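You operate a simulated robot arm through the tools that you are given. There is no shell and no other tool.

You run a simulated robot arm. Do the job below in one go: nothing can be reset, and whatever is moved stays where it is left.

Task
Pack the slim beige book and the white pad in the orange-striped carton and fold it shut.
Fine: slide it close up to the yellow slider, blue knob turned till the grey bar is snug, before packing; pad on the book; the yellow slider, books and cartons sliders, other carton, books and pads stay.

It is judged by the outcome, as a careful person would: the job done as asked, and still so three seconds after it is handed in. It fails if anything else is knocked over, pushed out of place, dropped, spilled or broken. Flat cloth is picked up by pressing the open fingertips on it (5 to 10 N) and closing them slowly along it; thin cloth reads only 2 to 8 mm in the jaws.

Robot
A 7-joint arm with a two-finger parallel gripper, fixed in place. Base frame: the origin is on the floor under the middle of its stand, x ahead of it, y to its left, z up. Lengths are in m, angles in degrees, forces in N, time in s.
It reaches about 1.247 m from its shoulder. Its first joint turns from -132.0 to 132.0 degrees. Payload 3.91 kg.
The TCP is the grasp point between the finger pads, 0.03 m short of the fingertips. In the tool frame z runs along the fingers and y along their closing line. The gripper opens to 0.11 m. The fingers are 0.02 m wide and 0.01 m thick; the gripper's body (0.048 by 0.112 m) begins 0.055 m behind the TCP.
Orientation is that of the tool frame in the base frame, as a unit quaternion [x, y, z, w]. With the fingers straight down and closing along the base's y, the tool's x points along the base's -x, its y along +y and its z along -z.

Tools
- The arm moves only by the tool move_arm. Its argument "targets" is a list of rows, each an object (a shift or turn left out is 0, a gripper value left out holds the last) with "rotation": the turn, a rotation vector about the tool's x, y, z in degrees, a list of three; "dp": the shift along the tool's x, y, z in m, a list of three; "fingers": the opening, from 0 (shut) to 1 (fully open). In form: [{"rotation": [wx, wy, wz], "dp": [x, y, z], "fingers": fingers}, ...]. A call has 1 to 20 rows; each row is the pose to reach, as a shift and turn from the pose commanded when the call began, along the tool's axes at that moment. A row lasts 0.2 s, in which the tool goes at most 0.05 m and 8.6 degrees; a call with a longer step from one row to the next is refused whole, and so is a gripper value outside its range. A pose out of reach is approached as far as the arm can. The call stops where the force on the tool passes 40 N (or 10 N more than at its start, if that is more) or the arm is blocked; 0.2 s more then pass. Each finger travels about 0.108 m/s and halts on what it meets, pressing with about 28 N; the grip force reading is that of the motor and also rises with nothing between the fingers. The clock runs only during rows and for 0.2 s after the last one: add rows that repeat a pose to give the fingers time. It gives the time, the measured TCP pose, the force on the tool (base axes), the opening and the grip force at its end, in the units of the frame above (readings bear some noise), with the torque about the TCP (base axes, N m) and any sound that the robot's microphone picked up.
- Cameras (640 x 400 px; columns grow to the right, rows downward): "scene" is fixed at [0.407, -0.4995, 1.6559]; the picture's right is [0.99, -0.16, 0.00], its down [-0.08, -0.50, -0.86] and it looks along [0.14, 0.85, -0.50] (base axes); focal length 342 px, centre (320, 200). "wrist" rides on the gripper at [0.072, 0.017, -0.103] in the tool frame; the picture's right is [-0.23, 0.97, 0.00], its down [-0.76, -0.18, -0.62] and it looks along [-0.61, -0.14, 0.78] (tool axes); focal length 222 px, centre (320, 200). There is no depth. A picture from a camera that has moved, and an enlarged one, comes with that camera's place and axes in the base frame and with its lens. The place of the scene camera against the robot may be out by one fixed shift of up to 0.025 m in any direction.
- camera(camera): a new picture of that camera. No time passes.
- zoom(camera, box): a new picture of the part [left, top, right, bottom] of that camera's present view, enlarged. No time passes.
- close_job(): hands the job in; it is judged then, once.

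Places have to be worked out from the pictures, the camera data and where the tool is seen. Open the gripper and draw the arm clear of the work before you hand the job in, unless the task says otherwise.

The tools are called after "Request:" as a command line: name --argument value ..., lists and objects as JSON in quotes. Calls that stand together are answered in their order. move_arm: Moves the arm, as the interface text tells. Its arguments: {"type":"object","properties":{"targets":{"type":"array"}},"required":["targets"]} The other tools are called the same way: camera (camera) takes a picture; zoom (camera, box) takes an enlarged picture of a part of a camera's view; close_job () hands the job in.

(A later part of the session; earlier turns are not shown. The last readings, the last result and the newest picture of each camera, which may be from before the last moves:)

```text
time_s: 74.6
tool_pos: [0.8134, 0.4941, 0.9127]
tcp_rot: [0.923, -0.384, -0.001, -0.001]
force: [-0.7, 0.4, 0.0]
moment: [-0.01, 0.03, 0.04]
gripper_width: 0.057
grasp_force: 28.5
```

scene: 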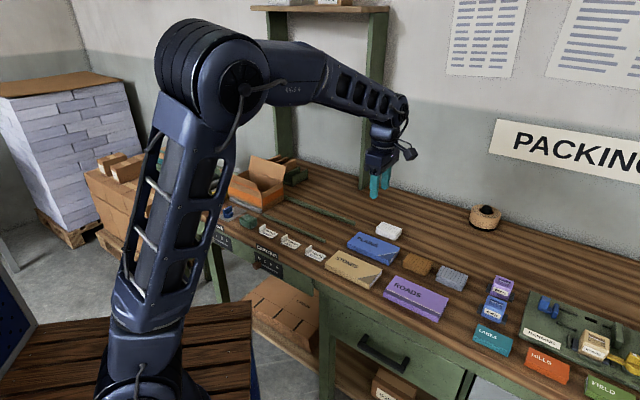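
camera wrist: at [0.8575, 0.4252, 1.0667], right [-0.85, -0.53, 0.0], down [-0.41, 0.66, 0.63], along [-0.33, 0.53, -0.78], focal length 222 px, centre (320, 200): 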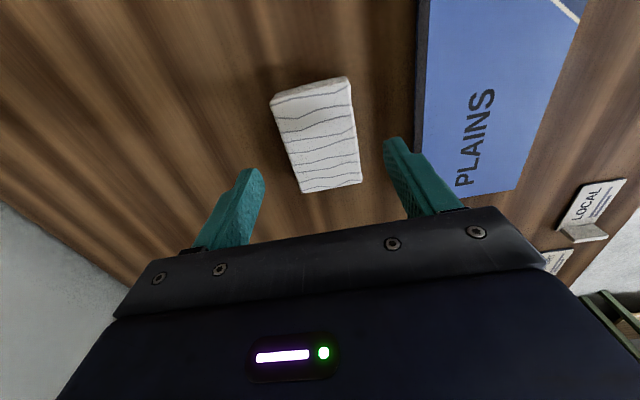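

The pad is gripped at 57 mm with 28 N. Lifting to check the hold.

Request:
move_arm --targets '[{"dp": [0, 0, -0.005]}, {"dp": [0, 0, -0.02]}, {"dp": [0, 0, -0.045]}, {"dp": [0, 0, -0.08]}, {"dp": [0, 0, -0.12]}]'

Request:
camera --camera "wrist"

Request:
zoom --camera "scene" --box '[330, 180, 450, 280]'

```text
time_s: 75.8
tool_pos: [0.8174, 0.4918, 1.0317]
tcp_rot: [0.924, -0.383, -0.002, -0.002]
force: [0.6, -0.1, -0.5]
moment: [-0.03, 0.01, -0.03]
gripper_width: 0.0566
grasp_force: 28.5
```

```text
taken
camera wrist: at [0.8551, 0.4258, 1.1358], right [-0.85, -0.53, 0.0], down [-0.41, 0.66, 0.63], along [-0.33, 0.53, -0.78], focal length 222 px, centre (320, 200)
```

wrist: 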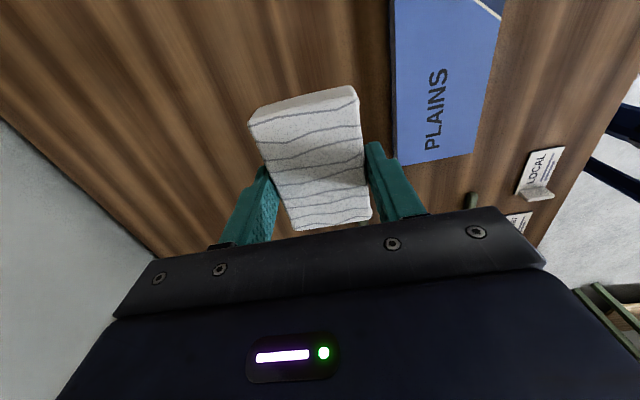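

```text
4.00 times, centred on (390, 230) of scene
camera zoom: at [0.407, -0.4995, 1.6559], right [0.99, -0.16, 0.0], down [-0.08, -0.5, -0.86], along [0.14, 0.85, -0.5], focal length 1366 px, centre (40, 80)
```

zoom: 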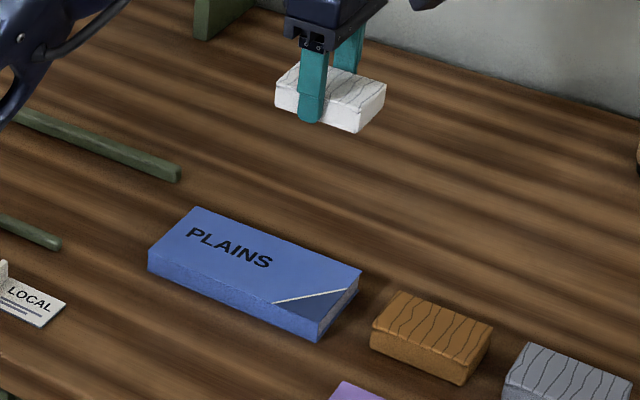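

The pad is held securely. Carrying it to above the carton, rising to z≈1.13 on the way.

Request:
move_arm --targets '[{"dp": [-0.0422, 0.0076, -0.005]}, {"dp": [-0.0845, 0.0151, -0.02]}, {"dp": [-0.1267, 0.0227, -0.035]}, {"dp": [-0.1689, 0.0302, -0.05]}, {"dp": [-0.2112, 0.0378, -0.065]}, {"dp": [-0.2534, 0.0453, -0.08]}, {"dp": [-0.2957, 0.0529, -0.09]}, {"dp": [-0.3379, 0.0605, -0.1]}, {"dp": [-0.3801, 0.068, -0.1]}, {"dp": [-0.4224, 0.0756, -0.1]}, {"dp": [-0.4646, 0.0831, -0.1]}, {"dp": [-0.5068, 0.0907, -0.1]}, {"dp": [-0.5491, 0.0982, -0.1]}, {"dp": [-0.5913, 0.1058, -0.1]}, {"dp": [-0.5913, 0.1058, -0.1]}]'

Request:
camera --camera "wrist"

Request:
zoom --camera "scene" --box '[200, 130, 320, 215]'

```text
time_s: 79.0
tool_pos: [0.3205, 0.8363, 1.133]
tcp_rot: [0.924, -0.383, -0.001, -0.001]
force: [-0.7, -0.6, -0.7]
moment: [-0.01, 0.02, 0.02]
gripper_width: 0.0569
grasp_force: 27.9
```

```text
taken
camera wrist: at [0.3602, 0.7711, 1.2372], right [-0.85, -0.53, 0.0], down [-0.41, 0.66, 0.63], along [-0.33, 0.53, -0.78], focal length 222 px, centre (320, 200)
```

wrist: 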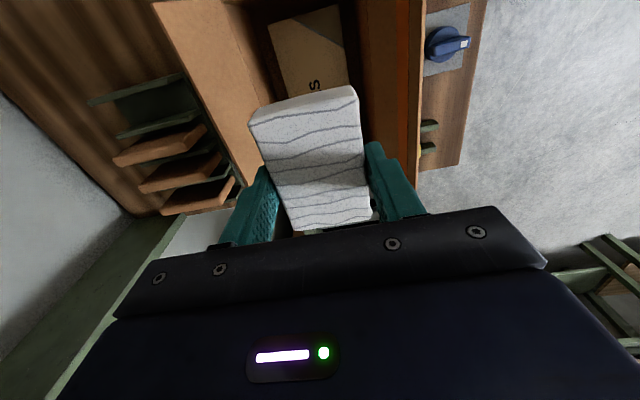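

```text
4.71 times, centred on (260, 172) of scene
camera zoom: at [0.407, -0.4995, 1.6559], right [0.99, -0.16, 0.0], down [-0.08, -0.5, -0.86], along [0.14, 0.85, -0.5], focal length 1607 px, centre (602, 329)
```

zoom: 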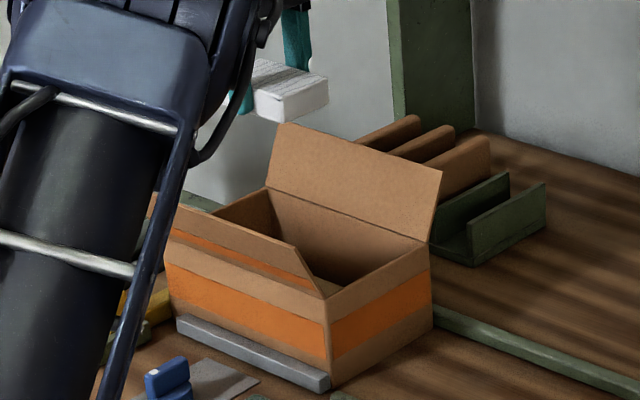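

The TCP is at l≈0.365, b≈0.818, over the book's middle. I'll lower into the carton to just above the expected contact height.

Request:
move_arm --targets '[{"dp": [0.002, -0.001, 0.035]}, {"dp": [0.003, -0.002, 0.07]}, {"dp": [0.003, -0.002, 0.1]}, {"dp": [0.003, -0.002, 0.125]}, {"dp": [0.003, -0.002, 0.145]}, {"dp": [0.003, -0.002, 0.16]}, {"dp": [0.003, -0.002, 0.172]}, {"dp": [0.003, -0.002, 0.18]}]'

Request:
camera --camera "wrist"

```text
time_s: 80.8
tool_pos: [0.325, 0.8364, 0.9525]
tcp_rot: [0.924, -0.383, -0.001, -0.002]
force: [0.3, -0.2, -0.9]
moment: [-0.01, -0.02, -0.01]
gripper_width: 0.0568
grasp_force: 27.7
```

```text
taken
camera wrist: at [0.3639, 0.771, 1.0566], right [-0.85, -0.53, 0.0], down [-0.41, 0.66, 0.63], along [-0.33, 0.53, -0.78], focal length 222 px, centre (320, 200)
```

wrist: 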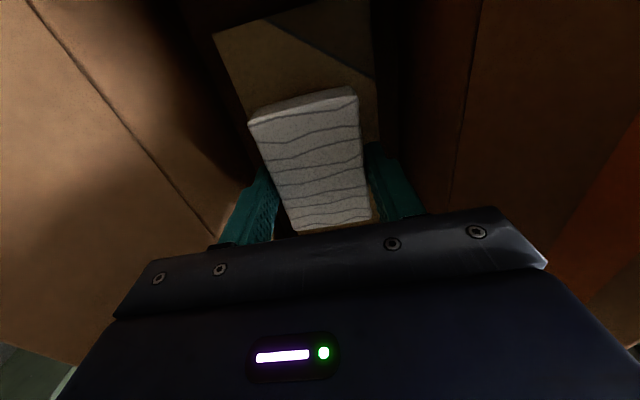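

The pad is centred over the book. Lowering in small steps until it touches.

Request:
move_arm --targets '[{"dp": [0, 0, 0.002]}, {"dp": [0, 0, 0.004]}, {"dp": [0, 0, 0.006]}, {"dp": [0, 0, 0.008]}]'

Request:
move_arm --targets '[{"dp": [0, 0, 0.001]}, {"dp": [0, 0, 0.002]}]'

```text
time_s: 81.8
tool_pos: [0.3251, 0.8365, 0.9447]
tcp_rot: [0.924, -0.383, 0.0, -0.001]
force: [-0.2, -0.1, -1.2]
moment: [0.0, 0.02, -0.03]
gripper_width: 0.0566
grasp_force: 27.7
```

```text
time_s: 82.4
tool_pos: [0.3245, 0.8369, 0.9433]
tcp_rot: [0.923, -0.384, 0.0, -0.001]
force: [0.5, -0.1, 0.2]
moment: [0.02, -0.01, -0.01]
gripper_width: 0.0568
grasp_force: 28.2
```

Request:
move_arm --targets '[{"dp": [0, 0, 0.001]}, {"dp": [0, 0, 0.002]}]'

```text
time_s: 83.0
tool_pos: [0.3244, 0.8365, 0.9401]
tcp_rot: [0.924, -0.383, -0.001, -0.001]
force: [0.4, 0.4, -0.4]
moment: [-0.03, -0.01, 0.0]
gripper_width: 0.0569
grasp_force: 28.7
```

Still no clear contact at z=0.940; continuing down in 1 mm steps.

Request:
move_arm --targets '[{"dp": [0, 0, 0.001]}, {"dp": [0, 0, 0.002]}]'

Request:
move_arm --targets '[{"dp": [0, 0, 0.001]}]'

```text
time_s: 83.6
tool_pos: [0.3249, 0.8371, 0.9392]
tcp_rot: [0.923, -0.384, -0.001, -0.002]
force: [1.9, 0.8, 6.0]
moment: [-0.14, 0.05, -0.02]
gripper_width: 0.0571
grasp_force: 27.7
```

```text
time_s: 84.0
tool_pos: [0.3238, 0.837, 0.939]
tcp_rot: [0.924, -0.383, -0.001, -0.002]
force: [-0.1, -0.5, 16.0]
moment: [-0.26, 0.1, -0.02]
gripper_width: 0.0567
grasp_force: 27.8
```

The pad rests on the book (firm contact at z≈0.939). I'll ease up a millimetre, open, and rise clear.

Request:
move_arm --targets '[{"dp": [0, 0, -0.001]}, {"dp": [0, 0, -0.001], "fingers": 0.6}, {"dp": [0, 0, -0.001], "fingers": 0.7}, {"dp": [0, 0, -0.001], "fingers": 0.7}]'

Request:
move_arm --targets '[{"dp": [0, 0, -0.01]}, {"dp": [0, 0, -0.03]}, {"dp": [0, 0, -0.06]}, {"dp": [0, 0, -0.1]}, {"dp": [0, 0, -0.145]}, {"dp": [0, 0, -0.19]}, {"dp": [0, 0, -0.21]}]'

Request:
camera --camera "wrist"

Request:
zoom --camera "scene" --box '[200, 130, 320, 215]'

```text
time_s: 85.0
tool_pos: [0.3244, 0.8365, 0.9384]
tcp_rot: [0.923, -0.384, 0.0, -0.001]
force: [0.2, 0.3, -0.5]
moment: [-0.02, 0.01, 0.0]
gripper_width: 0.0768
grasp_force: 0.0
```

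```text
time_s: 86.6
tool_pos: [0.3248, 0.8347, 1.1493]
tcp_rot: [0.924, -0.384, 0.0, -0.002]
force: [0.2, -0.7, -0.2]
moment: [-0.04, 0.0, 0.0]
gripper_width: 0.0773
grasp_force: 0.0
```

```text
taken
camera wrist: at [0.3636, 0.7695, 1.2528], right [-0.85, -0.53, 0.0], down [-0.41, 0.66, 0.62], along [-0.33, 0.53, -0.78], focal length 222 px, centre (320, 200)
```

wrist: 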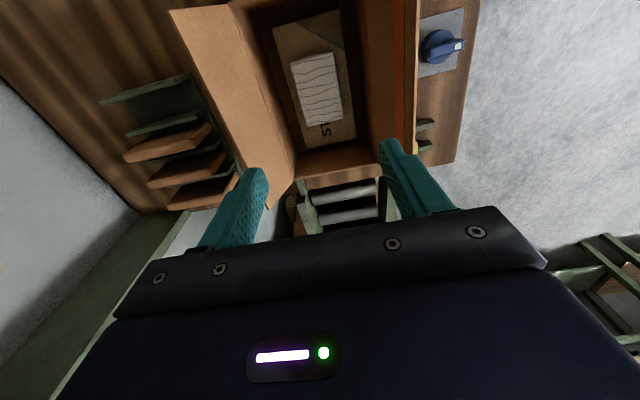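

```text
4.71 times, centred on (260, 172) of scene
camera zoom: at [0.407, -0.4995, 1.6559], right [0.99, -0.16, 0.0], down [-0.08, -0.5, -0.86], along [0.14, 0.85, -0.5], focal length 1607 px, centre (602, 329)
```

zoom: 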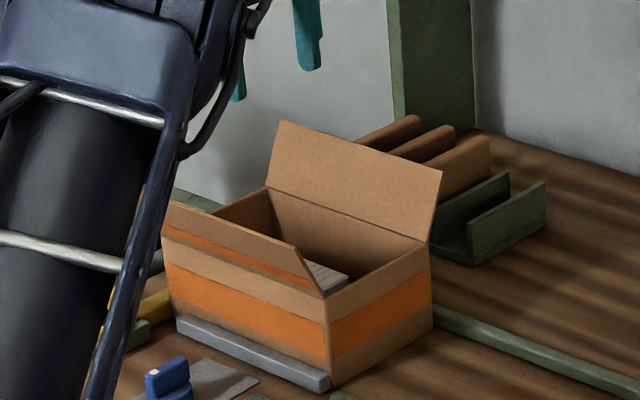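

The pad sits centred on the book inside the carton. Now for the flaps: I'll close the fingers and move out in front of the front flap, which hinges at b≈0.754, z≈0.963 and leans out about 25°.

Request:
move_arm --targets '[{"dp": [0, 0.03, 0], "fingers": 0.4}, {"dp": [0, 0.07, 0], "fingers": 0.1}, {"dp": [0, 0.11, 0], "fingers": 0.0}, {"dp": [0, 0.135, 0], "fingers": 0.0}, {"dp": [0, 0.135, 0.04]}, {"dp": [0, 0.135, 0.08]}, {"dp": [0, 0.135, 0.11]}, {"dp": [0, 0.135, 0.11]}]'

Request:
camera --camera "wrist"

Request:
zoom --camera "scene" --box '[200, 130, 320, 215]'

```text
time_s: 88.4
tool_pos: [0.227, 0.7399, 1.0404]
tcp_rot: [0.924, -0.384, -0.002, -0.001]
force: [-0.3, 0.2, -0.4]
moment: [-0.01, 0.0, 0.01]
gripper_width: 0.0
grasp_force: 28.1
```

```text
taken
camera wrist: at [0.2658, 0.6754, 1.1433], right [-0.85, -0.53, 0.0], down [-0.41, 0.66, 0.63], along [-0.33, 0.53, -0.78], focal length 222 px, centre (320, 200)
```

wrist: 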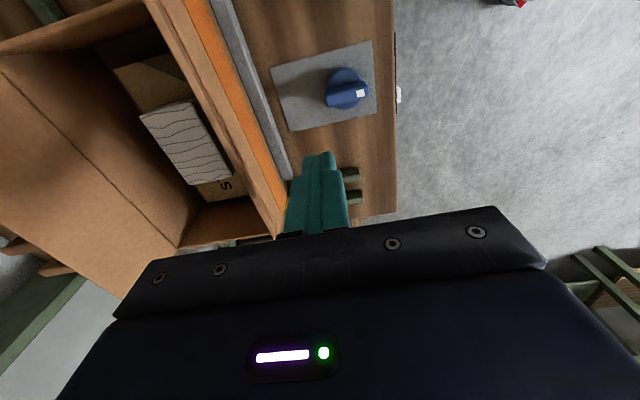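

```text
4.71 times, centred on (260, 172) of scene
camera zoom: at [0.407, -0.4995, 1.6559], right [0.99, -0.16, 0.0], down [-0.08, -0.5, -0.86], along [0.14, 0.85, -0.5], focal length 1607 px, centre (602, 329)
```

zoom: 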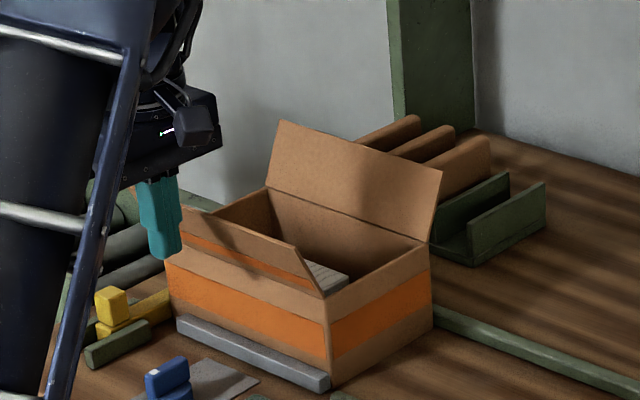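

The fingers are in front of the flap and clear of the knob. I'll push it over along an arc about its hinge, stopping about 12 mm above flat to check.

Request:
move_arm --targets '[{"dp": [0, -0.018, 0]}, {"dp": [0, -0.031, 0]}, {"dp": [0, -0.042, 0]}, {"dp": [0, -0.051, 0]}, {"dp": [0, -0.059, 0.001]}, {"dp": [0, -0.066, 0.002]}, {"dp": [0, -0.073, 0.004]}, {"dp": [0, -0.079, 0.007]}, {"dp": [0, -0.085, 0.0095]}, {"dp": [0, -0.09, 0.012]}, {"dp": [0, -0.095, 0.016]}, {"dp": [0, -0.1, 0.02]}, {"dp": [0, -0.104, 0.024]}, {"dp": [0, -0.107, 0.028]}, {"dp": [0, -0.11, 0.032]}, {"dp": [0, -0.112, 0.035]}]'

Request:
camera --camera "wrist"

Request:
zoom --camera "scene" --box '[200, 130, 320, 215]'

```text
time_s: 91.8
tool_pos: [0.3079, 0.8205, 1.0037]
tcp_rot: [0.923, -0.384, -0.001, -0.001]
force: [-1.7, -3.3, 5.7]
moment: [-0.13, 0.03, -0.02]
gripper_width: 0.0002
grasp_force: 27.9
```

```text
taken
camera wrist: at [0.3471, 0.7546, 1.1079], right [-0.85, -0.53, 0.0], down [-0.41, 0.66, 0.63], along [-0.33, 0.53, -0.78], focal length 222 px, centre (320, 200)
```

wrist: 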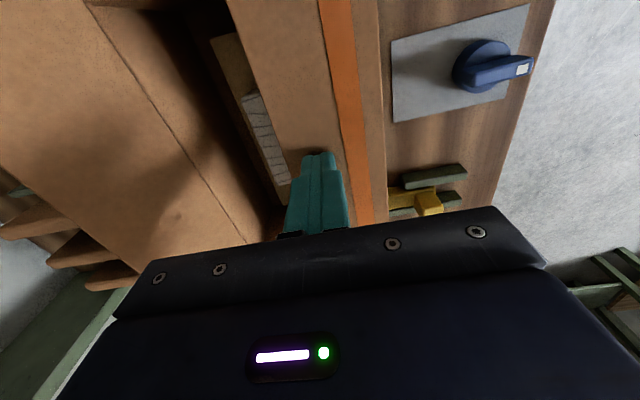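

```text
4.71 times, centred on (260, 172) of scene
camera zoom: at [0.407, -0.4995, 1.6559], right [0.99, -0.16, 0.0], down [-0.08, -0.5, -0.86], along [0.14, 0.85, -0.5], focal length 1607 px, centre (602, 329)
```

zoom: 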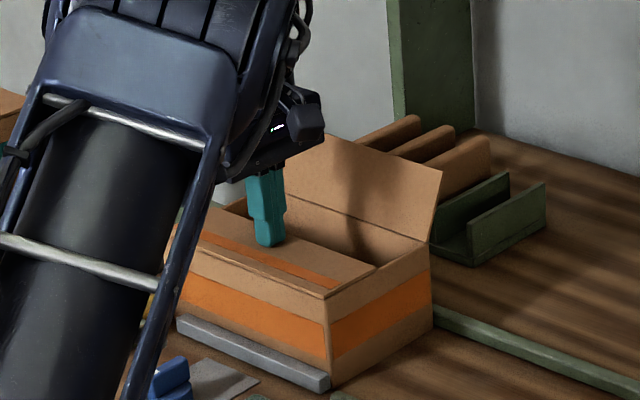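

The front flap has swung nearly flat with about 6 N of resistance. Pressing down the last few millimetres gently.

Request:
move_arm --targets '[{"dp": [0, -0.001, 0.002]}, {"dp": [0, -0.002, 0.004]}, {"dp": [0, -0.002, 0.006]}]'

Request:
zoom --camera "scene" --box '[200, 130, 320, 215]'

```text
time_s: 92.5
tool_pos: [0.3086, 0.8221, 1.0039]
tcp_rot: [0.924, -0.384, -0.002, -0.005]
force: [-1.2, -5.5, 16.0]
moment: [-0.25, -0.01, -0.04]
gripper_width: 0.0
grasp_force: 27.8
stopped in row 3: the force on the tool passed its limit at 42 N (the readings are from after the stop); the commanded pose is now the measured one
```

```text
4.71 times, centred on (260, 172) of scene
camera zoom: at [0.407, -0.4995, 1.6559], right [0.99, -0.16, 0.0], down [-0.08, -0.5, -0.86], along [0.14, 0.85, -0.5], focal length 1607 px, centre (602, 329)
```

zoom: 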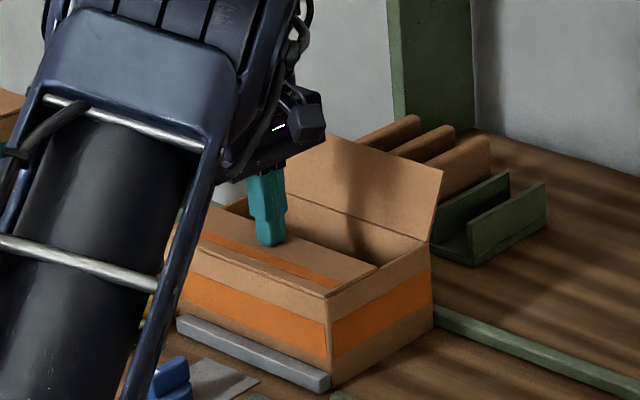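

It's hard against its stop at tip z≈0.974, so the flap is flat. I'll lift off and see whether it stays.

Request:
move_arm --targets '[{"dp": [0, 0, -0.004]}, {"dp": [0, 0, -0.015]}, {"dp": [0, 0, -0.035]}, {"dp": [0, 0, -0.07]}, {"dp": [0, 0, -0.1]}, {"dp": [0, 0, -0.1]}]'

Request:
camera --camera "wrist"

Request:
zoom --camera "scene" --box '[200, 130, 320, 215]'

```text
time_s: 94.0
tool_pos: [0.3074, 0.8205, 1.1026]
tcp_rot: [0.924, -0.383, -0.002, -0.003]
force: [0.3, 0.7, -0.2]
moment: [0.0, -0.02, -0.01]
gripper_width: 0.0
grasp_force: 27.7
```

```text
taken
camera wrist: at [0.347, 0.7554, 1.205], right [-0.85, -0.53, 0.0], down [-0.41, 0.66, 0.63], along [-0.33, 0.53, -0.78], focal length 222 px, centre (320, 200)
```

wrist: 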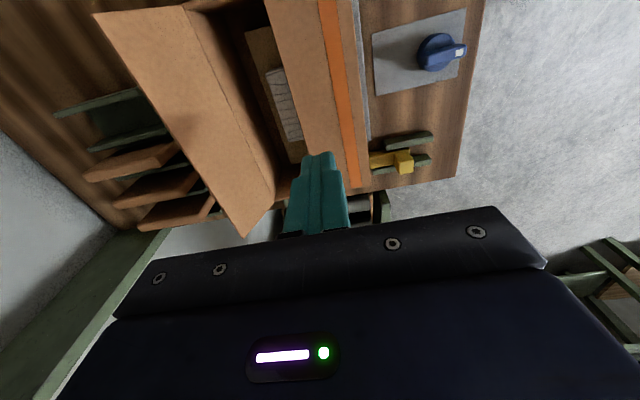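

```text
4.71 times, centred on (260, 172) of scene
camera zoom: at [0.407, -0.4995, 1.6559], right [0.99, -0.16, 0.0], down [-0.08, -0.5, -0.86], along [0.14, 0.85, -0.5], focal length 1607 px, centre (602, 329)
```

zoom: 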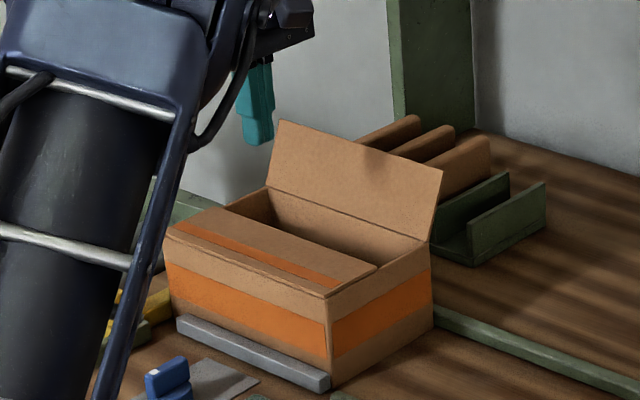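

The front flap stays shut and covers about half the top. For the back flap, I'll open the fingers fully and put the outer finger behind it, with the other staying inside. First I'll move back at a height that clears the flap's top edge.

Request:
move_arm --targets '[{"dp": [0, 0, 0], "fingers": 0.5}, {"dp": [0, -0.02, 0], "fingers": 1.0}, {"dp": [0, -0.045, 0], "fingers": 1.0}, {"dp": [0, -0.07, 0]}, {"dp": [0, -0.0876, 0]}, {"dp": [0, -0.0876, 0]}]'

Request:
camera --camera "wrist"

Request:
zoom --camera "scene" --box '[200, 130, 320, 215]'

```text
time_s: 95.3
tool_pos: [0.372, 0.8827, 1.1022]
tcp_rot: [0.924, -0.383, -0.001, -0.003]
force: [0.3, -0.4, -0.1]
moment: [-0.02, -0.04, -0.01]
gripper_width: 0.1099
grasp_force: 0.0
```

```text
taken
camera wrist: at [0.4108, 0.8173, 1.2052], right [-0.85, -0.53, 0.0], down [-0.41, 0.66, 0.63], along [-0.33, 0.53, -0.78], focal length 222 px, centre (320, 200)
```

wrist: 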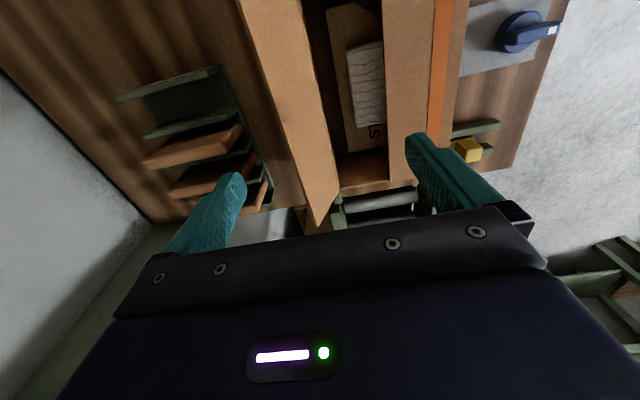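

```text
4.71 times, centred on (260, 172) of scene
camera zoom: at [0.407, -0.4995, 1.6559], right [0.99, -0.16, 0.0], down [-0.08, -0.5, -0.86], along [0.14, 0.85, -0.5], focal length 1607 px, centre (602, 329)
```

zoom: 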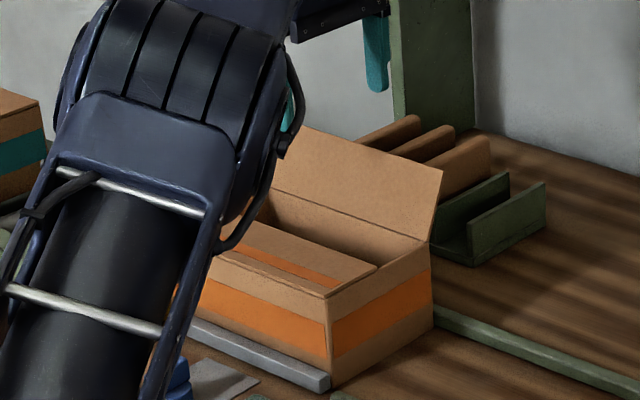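

Outer finger's inner face is at b≈0.942; the flap's top edge is at about 0.910 and the rack starts at about 0.975. Clear on both sides, so I'll descend behind the flap.

Request:
move_arm --targets '[{"dp": [0, 0, 0.02]}, {"dp": [0, 0, 0.04]}, {"dp": [0, 0, 0.055]}, {"dp": [0, 0, 0.068]}, {"dp": [0, 0, 0.068]}]'

Request:
camera --camera "wrist"

Request:
zoom --camera "scene" --box '[200, 130, 320, 215]'

```text
time_s: 96.5
tool_pos: [0.3699, 0.8827, 1.0339]
tcp_rot: [0.924, -0.384, -0.001, -0.003]
force: [-0.1, 0.7, -0.6]
moment: [0.0, 0.03, -0.04]
gripper_width: 0.1098
grasp_force: 0.0
```

```text
taken
camera wrist: at [0.4102, 0.8174, 1.1376], right [-0.85, -0.53, 0.0], down [-0.41, 0.66, 0.63], along [-0.33, 0.53, -0.78], focal length 222 px, centre (320, 200)
```

wrist: 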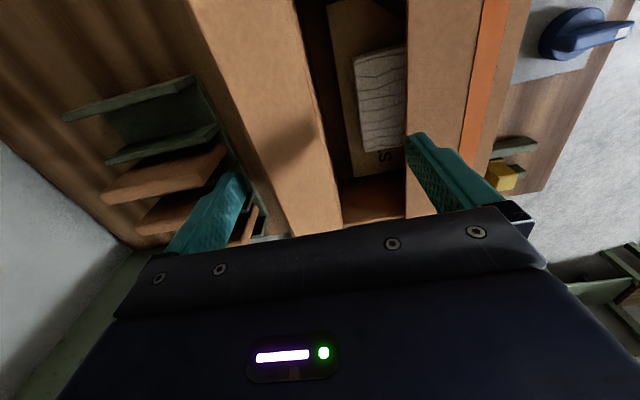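

```text
4.71 times, centred on (260, 172) of scene
camera zoom: at [0.407, -0.4995, 1.6559], right [0.99, -0.16, 0.0], down [-0.08, -0.5, -0.86], along [0.14, 0.85, -0.5], focal length 1607 px, centre (602, 329)
```

zoom: 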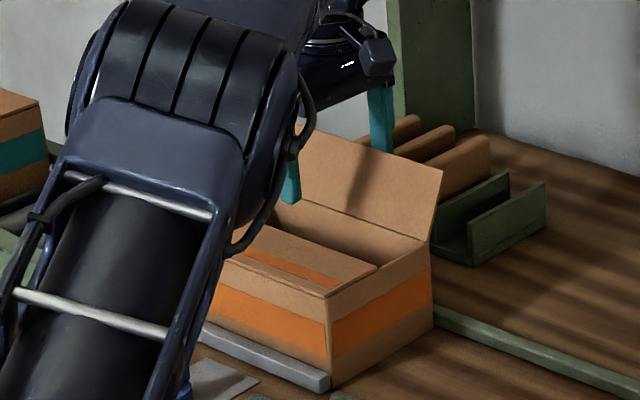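

The outer finger is behind the back flap. I'll draw it forward along the hinge arc, stopping a little above flat.

Request:
move_arm --targets '[{"dp": [0, 0.0157, 0]}, {"dp": [0, 0.0287, 0]}, {"dp": [0, 0.0407, 0]}, {"dp": [0, 0.0522, 0]}, {"dp": [0, 0.0627, 0]}, {"dp": [0, 0.0717, 0]}, {"dp": [0, 0.0807, 0.002]}, {"dp": [0, 0.0887, 0.007]}, {"dp": [0, 0.0947, 0.012]}, {"dp": [0, 0.0997, 0.017]}, {"dp": [0, 0.1037, 0.021]}, {"dp": [0, 0.1057, 0.025]}]'

Request:
camera --camera "wrist"

Request:
zoom --camera "scene" --box '[200, 130, 320, 215]'

```text
time_s: 99.2
tool_pos: [0.2972, 0.8099, 1.0087]
tcp_rot: [0.924, -0.383, -0.002, -0.003]
force: [0.3, 0.9, -1.3]
moment: [0.0, -0.04, -0.01]
gripper_width: 0.1098
grasp_force: 0.1
```

```text
taken
camera wrist: at [0.335, 0.7428, 1.112], right [-0.85, -0.53, 0.0], down [-0.41, 0.66, 0.63], along [-0.33, 0.54, -0.78], focal length 222 px, centre (320, 200)
```

wrist: 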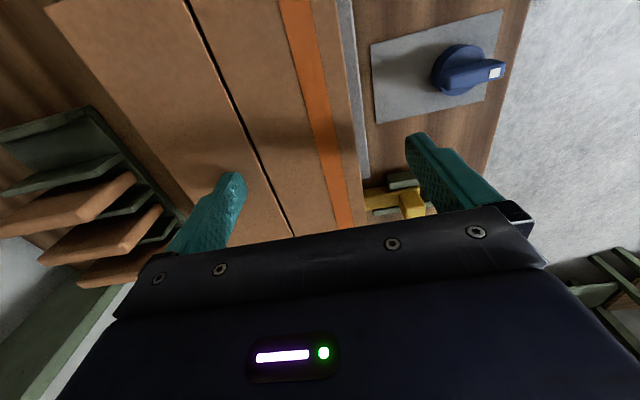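

```text
4.71 times, centred on (260, 172) of scene
camera zoom: at [0.407, -0.4995, 1.6559], right [0.99, -0.16, 0.0], down [-0.08, -0.5, -0.86], along [0.14, 0.85, -0.5], focal length 1607 px, centre (602, 329)
```

zoom: 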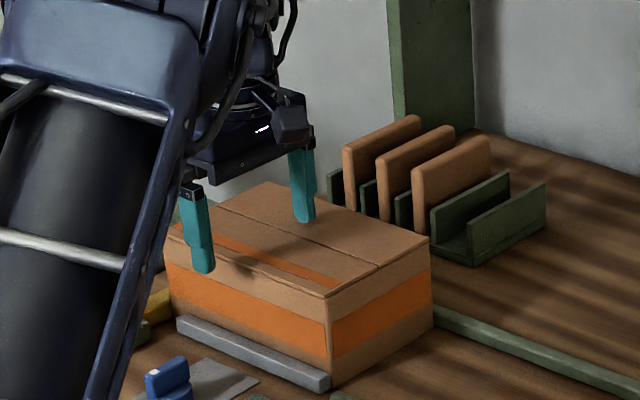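

Both flaps now lie across the top, meeting at the middle. I'll press the back flap down gently to make sure it's fully flat.

Request:
move_arm --targets '[{"dp": [0, 0, 0.0015]}, {"dp": [0, 0, 0.003]}]'

Request:
move_arm --targets '[{"dp": [0, 0, 0.0015]}, {"dp": [0, 0, 0.0025]}]'

```text
time_s: 99.8
tool_pos: [0.2965, 0.809, 1.0071]
tcp_rot: [0.923, -0.384, -0.002, -0.003]
force: [-0.8, 0.8, 0.9]
moment: [0.01, 0.01, 0.01]
gripper_width: 0.1103
grasp_force: 0.1
```

```text
time_s: 100.3
tool_pos: [0.2959, 0.8086, 1.0035]
tcp_rot: [0.923, -0.384, -0.001, -0.003]
force: [0.3, -2.0, 8.6]
moment: [0.27, -0.33, -0.07]
gripper_width: 0.1091
grasp_force: 0.1
```

The back flap is pressed flat at the same height as the front one. Lifting clear and checking.

Request:
move_arm --targets '[{"dp": [0, 0, -0.01]}, {"dp": [0, 0, -0.03]}, {"dp": [0, 0, -0.07]}, {"dp": [0, 0, -0.11]}, {"dp": [0, 0, -0.15]}, {"dp": [0, 0, -0.18]}]'

Request:
camera --camera "wrist"

Request:
zoom --camera "wrist" --box '[180, 0, 480, 190]'

Request:
zoom --camera "scene" --box '[200, 130, 320, 215]'

```text
time_s: 101.8
tool_pos: [0.2954, 0.8099, 1.184]
tcp_rot: [0.923, -0.384, -0.001, -0.002]
force: [0.4, -0.8, -0.3]
moment: [-0.02, -0.01, -0.02]
gripper_width: 0.1098
grasp_force: 0.1
```

```text
taken
camera wrist: at [0.3344, 0.7432, 1.287], right [-0.85, -0.53, 0.0], down [-0.41, 0.66, 0.63], along [-0.33, 0.53, -0.78], focal length 222 px, centre (320, 200)
```

wrist: 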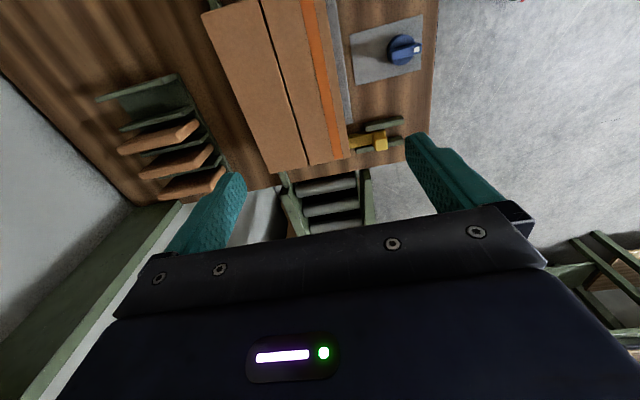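

```text
2.11 times, centred on (330, 95) of wrist
camera zoom: at [0.3344, 0.7432, 1.287], right [-0.85, -0.53, 0.0], down [-0.41, 0.66, 0.63], along [-0.33, 0.53, -0.78], focal length 468 px, centre (299, 421)
```

zoom: 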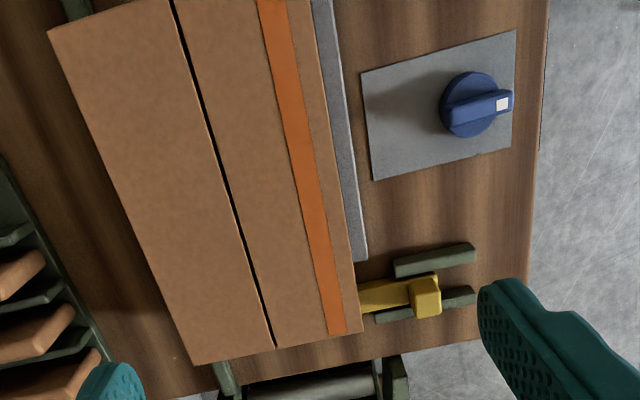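

```text
4.71 times, centred on (260, 172) of scene
camera zoom: at [0.407, -0.4995, 1.6559], right [0.99, -0.16, 0.0], down [-0.08, -0.5, -0.86], along [0.14, 0.85, -0.5], focal length 1607 px, centre (602, 329)
```

zoom: 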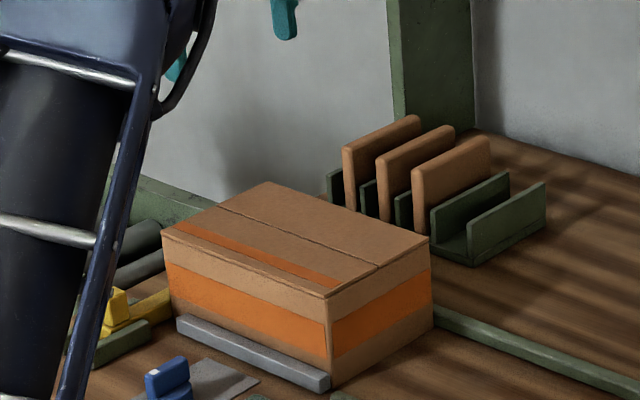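

The carton is shut with both flaps flat, and the bar, knob and slider are in place. I'll withdraw the arm to the right, clear of the work, and check everything in the scene view.

Request:
move_arm --targets '[{"dp": [0.0434, 0.0109, -0.002]}, {"dp": [0.0868, 0.0218, -0.004]}, {"dp": [0.1302, 0.0327, -0.006]}, {"dp": [0.1735, 0.0436, -0.008]}, {"dp": [0.2169, 0.0545, -0.01]}, {"dp": [0.2603, 0.0654, -0.012]}, {"dp": [0.3037, 0.0762, -0.014]}, {"dp": [0.3471, 0.0871, -0.016]}, {"dp": [0.3905, 0.098, -0.018]}, {"dp": [0.4338, 0.1089, -0.02]}, {"dp": [0.4772, 0.1198, -0.022]}, {"dp": [0.5206, 0.1307, -0.024]}, {"dp": [0.564, 0.1416, -0.026]}, {"dp": [0.564, 0.1416, -0.026]}]'

Request:
camera --camera "scene"

Request:
zoom --camera "scene" --box '[180, 150, 340, 250]'

Request:
zoom --camera "scene" --box '[205, 165, 305, 228]'

```text
time_s: 104.8
tool_pos: [0.5962, 0.3096, 1.2052]
tcp_rot: [0.924, -0.383, -0.002, -0.003]
force: [0.6, -0.7, -0.1]
moment: [0.01, 0.0, 0.0]
gripper_width: 0.1101
grasp_force: 0.1
```

```text
taken
```

scene: 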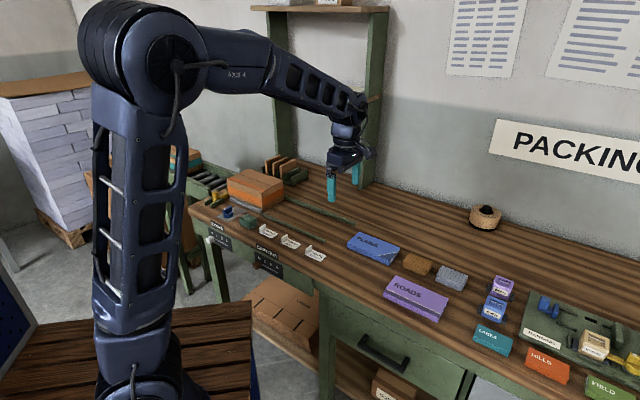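

```text
4.00 times, centred on (260, 200) of scene
camera zoom: at [0.407, -0.4995, 1.6559], right [0.99, -0.16, 0.0], down [-0.08, -0.5, -0.86], along [0.14, 0.85, -0.5], focal length 1366 px, centre (560, 200)
```

zoom: 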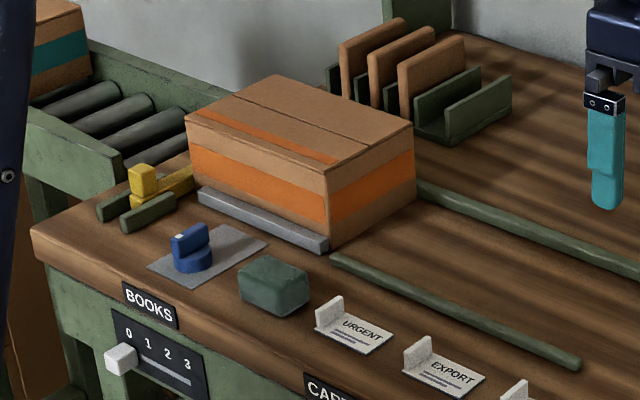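

```text
6.35 times, centred on (255, 196) of scene
camera zoom: at [0.407, -0.4995, 1.6559], right [0.99, -0.16, 0.0], down [-0.08, -0.5, -0.86], along [0.14, 0.85, -0.5], focal length 2168 px, centre (733, 222)
```

zoom: 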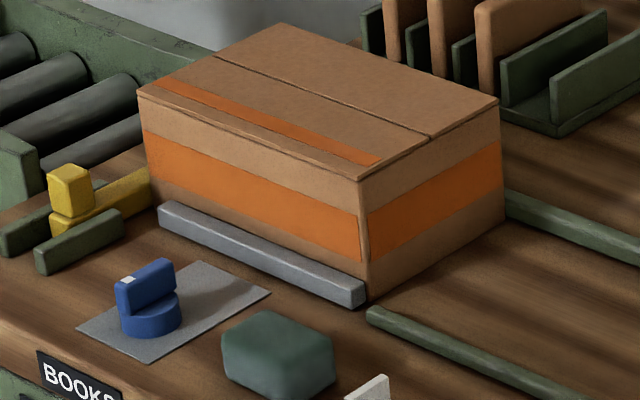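

Everything looks in place: carton shut, against the slider, bar along its front, other items untouched. As a last check I'll look closely at the bar–carton contact from the right end before handing in.

Request:
move_arm --targets '[{"dp": [-0.045, -0.0118, 0]}, {"dp": [-0.09, -0.0236, 0]}, {"dp": [-0.135, -0.0354, 0]}, {"dp": [-0.18, -0.0473, 0]}, {"dp": [-0.225, -0.0591, 0]}, {"dp": [-0.27, -0.0709, 0]}, {"dp": [-0.315, -0.0827, 0]}, {"dp": [-0.36, -0.0945, 0.03]}, {"dp": [-0.38, -0.105, 0.07]}, {"dp": [-0.38, -0.105, 0.11]}, {"dp": [-0.38, -0.105, 0.15]}, {"dp": [-0.38, -0.105, 0.18]}, {"dp": [-0.38, -0.105, 0.2]}, {"dp": [-0.38, -0.105, 0.2]}]'

Request:
camera --camera "wrist"

Request:
zoom --camera "wrist" --box '[265, 120, 405, 215]'

```text
refused: row 8 steps farther than a row can; nothing moved
```

```text
taken
camera wrist: at [0.6352, 0.2435, 1.3087], right [-0.85, -0.53, 0.0], down [-0.41, 0.66, 0.63], along [-0.33, 0.53, -0.78], focal length 222 px, centre (320, 200)
```

wrist: 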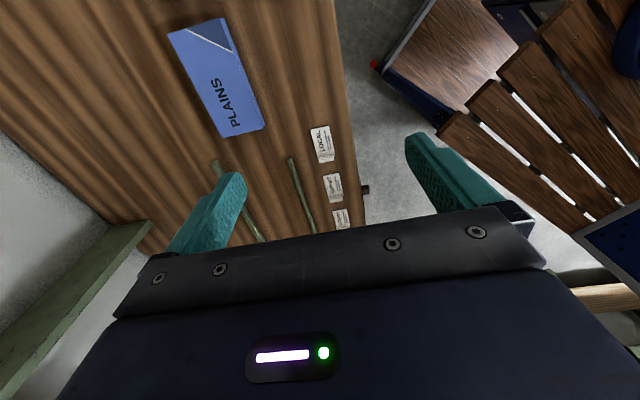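

```text
4.21 times, centred on (335, 168) of wrist
camera zoom: at [0.6352, 0.2435, 1.3087], right [-0.85, -0.53, 0.0], down [-0.41, 0.66, 0.63], along [-0.33, 0.53, -0.78], focal length 935 px, centre (257, 337)
```

zoom: 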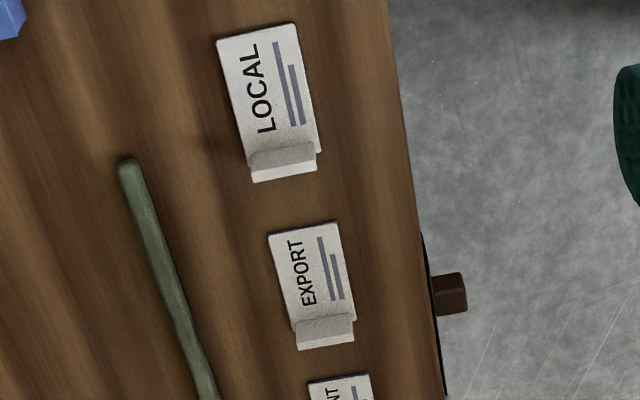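

One row was too long, so nothing moved. I'll resend it with smaller steps.

Request:
move_arm --targets '[{"dp": [-0.042, -0.011, 0]}, {"dp": [-0.084, -0.022, 0]}, {"dp": [-0.126, -0.033, 0]}, {"dp": [-0.168, -0.044, 0]}, {"dp": [-0.21, -0.055, 0]}, {"dp": [-0.252, -0.066, 0]}, {"dp": [-0.294, -0.077, 0]}, {"dp": [-0.336, -0.088, 0]}, {"dp": [-0.37, -0.1, 0.01]}, {"dp": [-0.38, -0.105, 0.045]}, {"dp": [-0.38, -0.105, 0.085]}, {"dp": [-0.38, -0.105, 0.125]}, {"dp": [-0.38, -0.105, 0.16]}, {"dp": [-0.38, -0.105, 0.185]}, {"dp": [-0.38, -0.105, 0.2]}, {"dp": [-0.38, -0.105, 0.2]}]'

Request:
camera --camera "wrist"

Request:
zoom --camera "wrist" --box '[265, 120, 405, 215]'

```text
time_s: 108.2
tool_pos: [0.4019, 0.6533, 1.0098]
tcp_rot: [0.923, -0.384, -0.001, -0.003]
force: [-0.5, 0.4, -0.4]
moment: [-0.01, 0.03, -0.02]
gripper_width: 0.1103
grasp_force: 0.1
```

```text
taken
camera wrist: at [0.4415, 0.5879, 1.1122], right [-0.85, -0.53, 0.0], down [-0.41, 0.66, 0.63], along [-0.33, 0.53, -0.78], focal length 222 px, centre (320, 200)
```

wrist: 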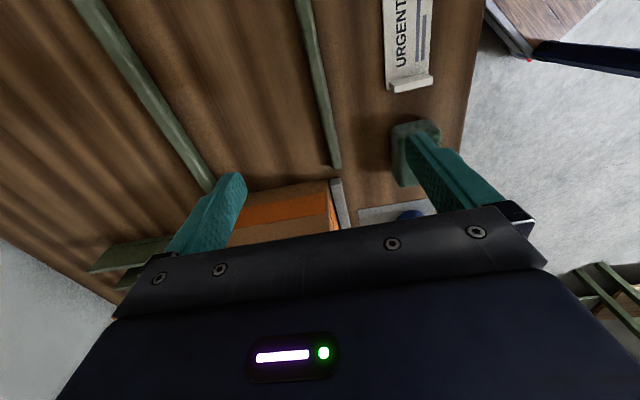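

```text
4.21 times, centred on (335, 168) of wrist
camera zoom: at [0.4415, 0.5879, 1.1122], right [-0.85, -0.53, 0.0], down [-0.41, 0.66, 0.63], along [-0.33, 0.53, -0.78], focal length 935 px, centre (257, 337)
```

zoom: 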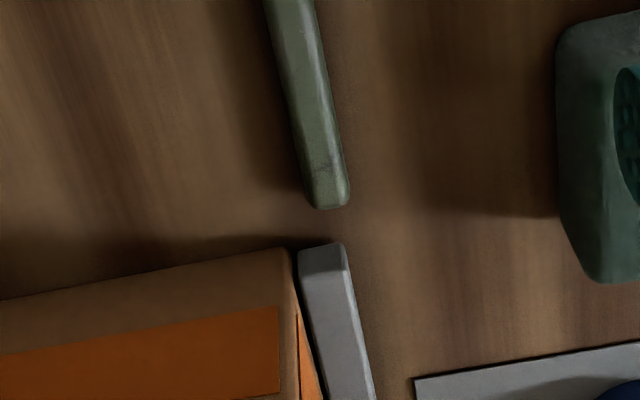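

A thin dark seam shows between bar and carton at the corner. I'll enlarge further to judge whether it's a real gap.

Request:
zoom --camera "wrist" --box '[315, 165, 363, 195]'

Request:
zoom --camera "wrist" --box '[315, 190, 363, 220]'

Request:
zoom --camera "scene" --box '[240, 190, 280, 215]'

```text
13.33 times, centred on (339, 180) of wrist
camera zoom: at [0.4415, 0.5879, 1.1122], right [-0.85, -0.53, 0.0], down [-0.41, 0.66, 0.63], along [-0.33, 0.53, -0.78], focal length 2962 px, centre (67, 467)
```

zoom: 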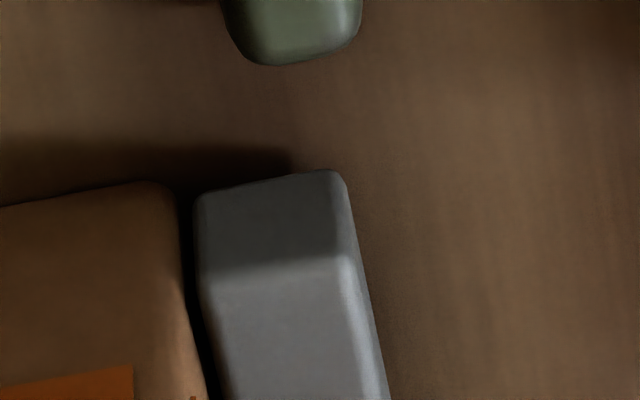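

```text
13.33 times, centred on (339, 205) of wrist
camera zoom: at [0.4415, 0.5879, 1.1122], right [-0.85, -0.53, 0.0], down [-0.41, 0.66, 0.63], along [-0.33, 0.53, -0.78], focal length 2962 px, centre (67, 133)
```

zoom: 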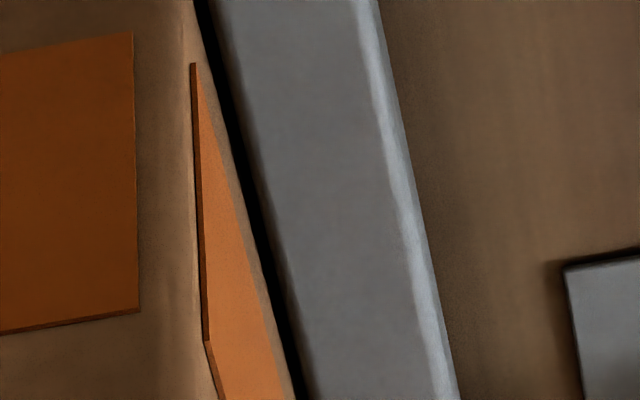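

```text
16.00 times, centred on (260, 202) of scene
camera zoom: at [0.407, -0.4995, 1.6559], right [0.99, -0.16, 0.0], down [-0.08, -0.5, -0.86], along [0.14, 0.85, -0.5], focal length 5464 px, centre (1280, 160)
```

zoom: 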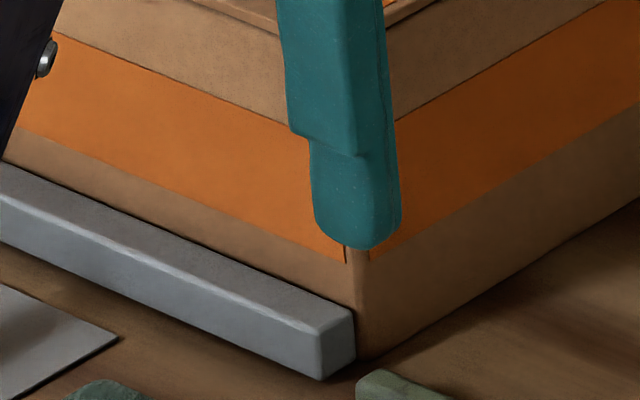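

The seam is about 1.5 mm, including the bar's rounded edge, so it's essentially touching. I'll check the carton's back side against the rear rail too, to see whether it's clamped.

Request:
move_arm --targets '[{"dp": [0, -0.04, 0]}, {"dp": [0, -0.08, 0]}, {"dp": [0, -0.12, 0]}, {"dp": [0, -0.15, 0]}, {"dp": [0, -0.15, 0]}]'

Request:
camera --camera "wrist"

Request:
zoom --camera "wrist" --box '[265, 120, 405, 215]'

```text
time_s: 109.3
tool_pos: [0.5063, 0.7595, 1.0069]
tcp_rot: [0.924, -0.383, -0.002, -0.003]
force: [0.6, -1.0, -0.3]
moment: [0.0, 0.03, -0.02]
gripper_width: 0.1099
grasp_force: 0.0
```

```text
taken
camera wrist: at [0.5462, 0.6937, 1.111], right [-0.85, -0.53, 0.0], down [-0.41, 0.66, 0.63], along [-0.33, 0.53, -0.78], focal length 222 px, centre (320, 200)
```

wrist: 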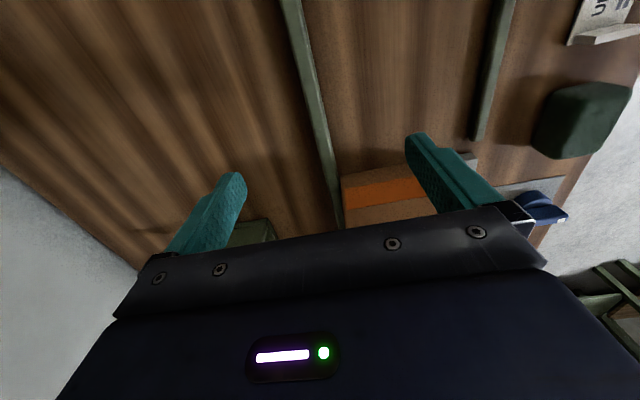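

```text
4.21 times, centred on (335, 168) of wrist
camera zoom: at [0.5462, 0.6937, 1.111], right [-0.85, -0.53, 0.0], down [-0.41, 0.66, 0.63], along [-0.33, 0.53, -0.78], focal length 935 px, centre (257, 337)
```

zoom: 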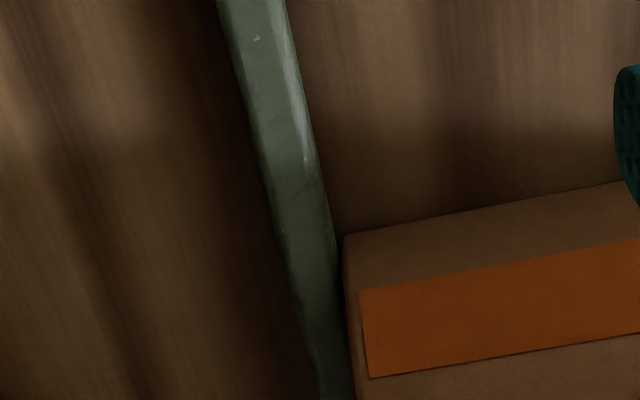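

Both sides show only hairline seams. To be certain the bar is truly snug, I'll re-grip the knob and test it with a little more clockwise torque. First, a reference close-up of the bar end.

Request:
zoom --camera "scene" --box '[240, 190, 280, 215]'

Request:
zoom --camera "scene" --box '[220, 185, 260, 210]'

Request:
move_arm --targets '[{"dp": [0, 0, -0.045]}, {"dp": [0, 0, -0.09]}, {"dp": [0, 0, -0.135]}, {"dp": [0, 0, -0.17]}]'

```text
16.00 times, centred on (260, 202) of scene
camera zoom: at [0.407, -0.4995, 1.6559], right [0.99, -0.16, 0.0], down [-0.08, -0.5, -0.86], along [0.14, 0.85, -0.5], focal length 5464 px, centre (1280, 160)
```

zoom: 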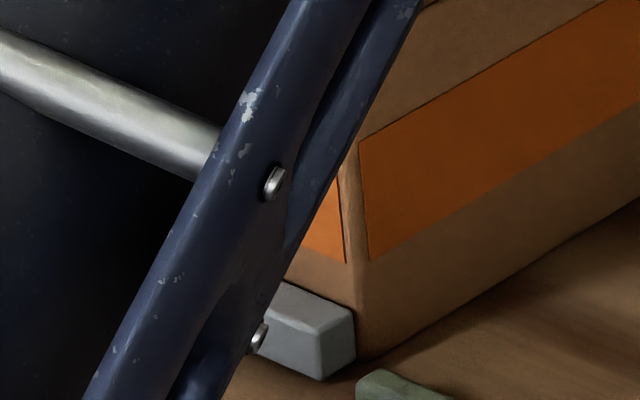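

```text
16.00 times, centred on (240, 198) of scene
camera zoom: at [0.407, -0.4995, 1.6559], right [0.99, -0.16, 0.0], down [-0.08, -0.5, -0.86], along [0.14, 0.85, -0.5], focal length 5464 px, centre (1600, 240)
```

zoom: 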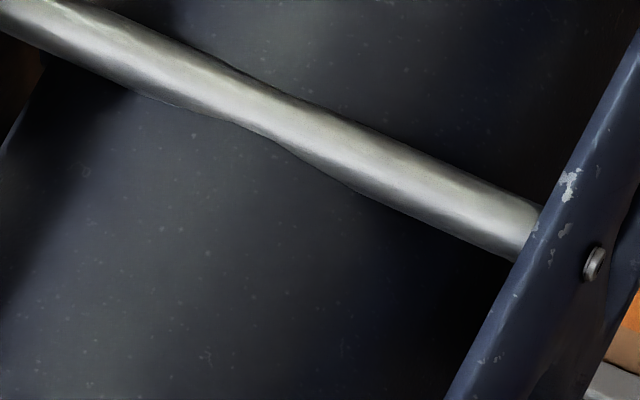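

```text
time_s: 110.3
tool_pos: [0.5045, 0.7588, 1.1782]
tcp_rot: [0.923, -0.384, -0.001, -0.002]
force: [-0.2, -0.2, 0.0]
moment: [0.0, 0.05, 0.02]
gripper_width: 0.1096
grasp_force: 0.1
```

Reference taken. Moving over the knob with the fingers aligned to the handle's present direction (heading ≈43°).

Request:
move_arm --targets '[{"rotation": [0, 0, 7.7], "dp": [-0.0141, 0.0201, 0.0], "fingers": 0.5}, {"rotation": [0, 0, 15.4], "dp": [-0.0281, 0.0401, 0.0]}, {"rotation": [0, 0, 23], "dp": [-0.0422, 0.0602, 0.0]}, {"rotation": [0, 0, 30.7], "dp": [-0.0562, 0.0803, 0.0]}, {"rotation": [0, 0, 38.4], "dp": [-0.0703, 0.1003, 0.0]}, {"rotation": [0, 0, 46], "dp": [-0.0844, 0.1204, 0.0]}, {"rotation": [0, 0, 53.7], "dp": [-0.0984, 0.1405, 0.01]}, {"rotation": [0, 0, 61.4], "dp": [-0.1125, 0.1605, 0.02]}, {"rotation": [0, 0, 69], "dp": [-0.1265, 0.1806, 0.035]}, {"rotation": [0, 0, 76.7], "dp": [-0.1406, 0.2007, 0.05]}, {"rotation": [0, 0, 84.4], "dp": [-0.1547, 0.2207, 0.065]}, {"rotation": [0, 0, 92.1], "dp": [-0.1687, 0.2408, 0.078]}, {"rotation": [0, 0, 92.1], "dp": [-0.1687, 0.2408, 0.078]}]'

Request:
camera --camera "wrist"

Request:
zoom --camera "wrist" --box '[240, 60, 400, 160]'

```text
time_s: 113.2
tool_pos: [0.2172, 0.7074, 1.1017]
tcp_rot: [-0.365, 0.931, 0.003, 0.001]
force: [0.0, 0.0, 0.4]
moment: [0.03, 0.0, -0.01]
gripper_width: 0.055
grasp_force: 0.0
```

```text
taken
camera wrist: at [0.153, 0.668, 1.2045], right [-0.49, 0.87, 0.01], down [0.68, 0.38, 0.63], along [0.54, 0.31, -0.78], focal length 222 px, centre (320, 200)
```

wrist: 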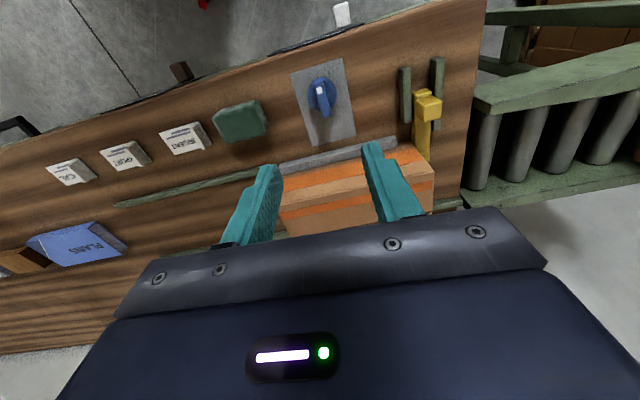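

```text
4.00 times, centred on (320, 110) of wrist
camera zoom: at [0.153, 0.668, 1.2045], right [-0.49, 0.87, 0.01], down [0.68, 0.38, 0.63], along [0.54, 0.31, -0.78], focal length 888 px, centre (320, 560)
```

zoom: 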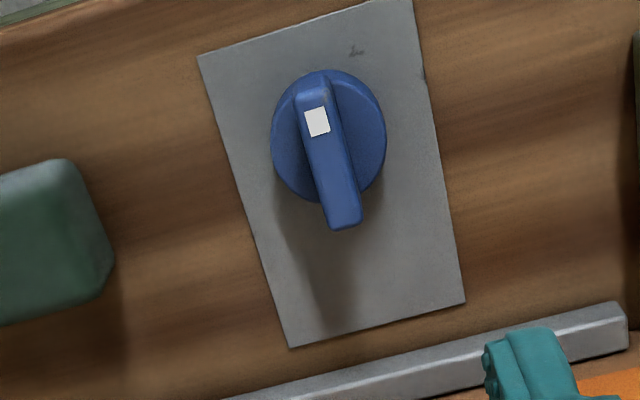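

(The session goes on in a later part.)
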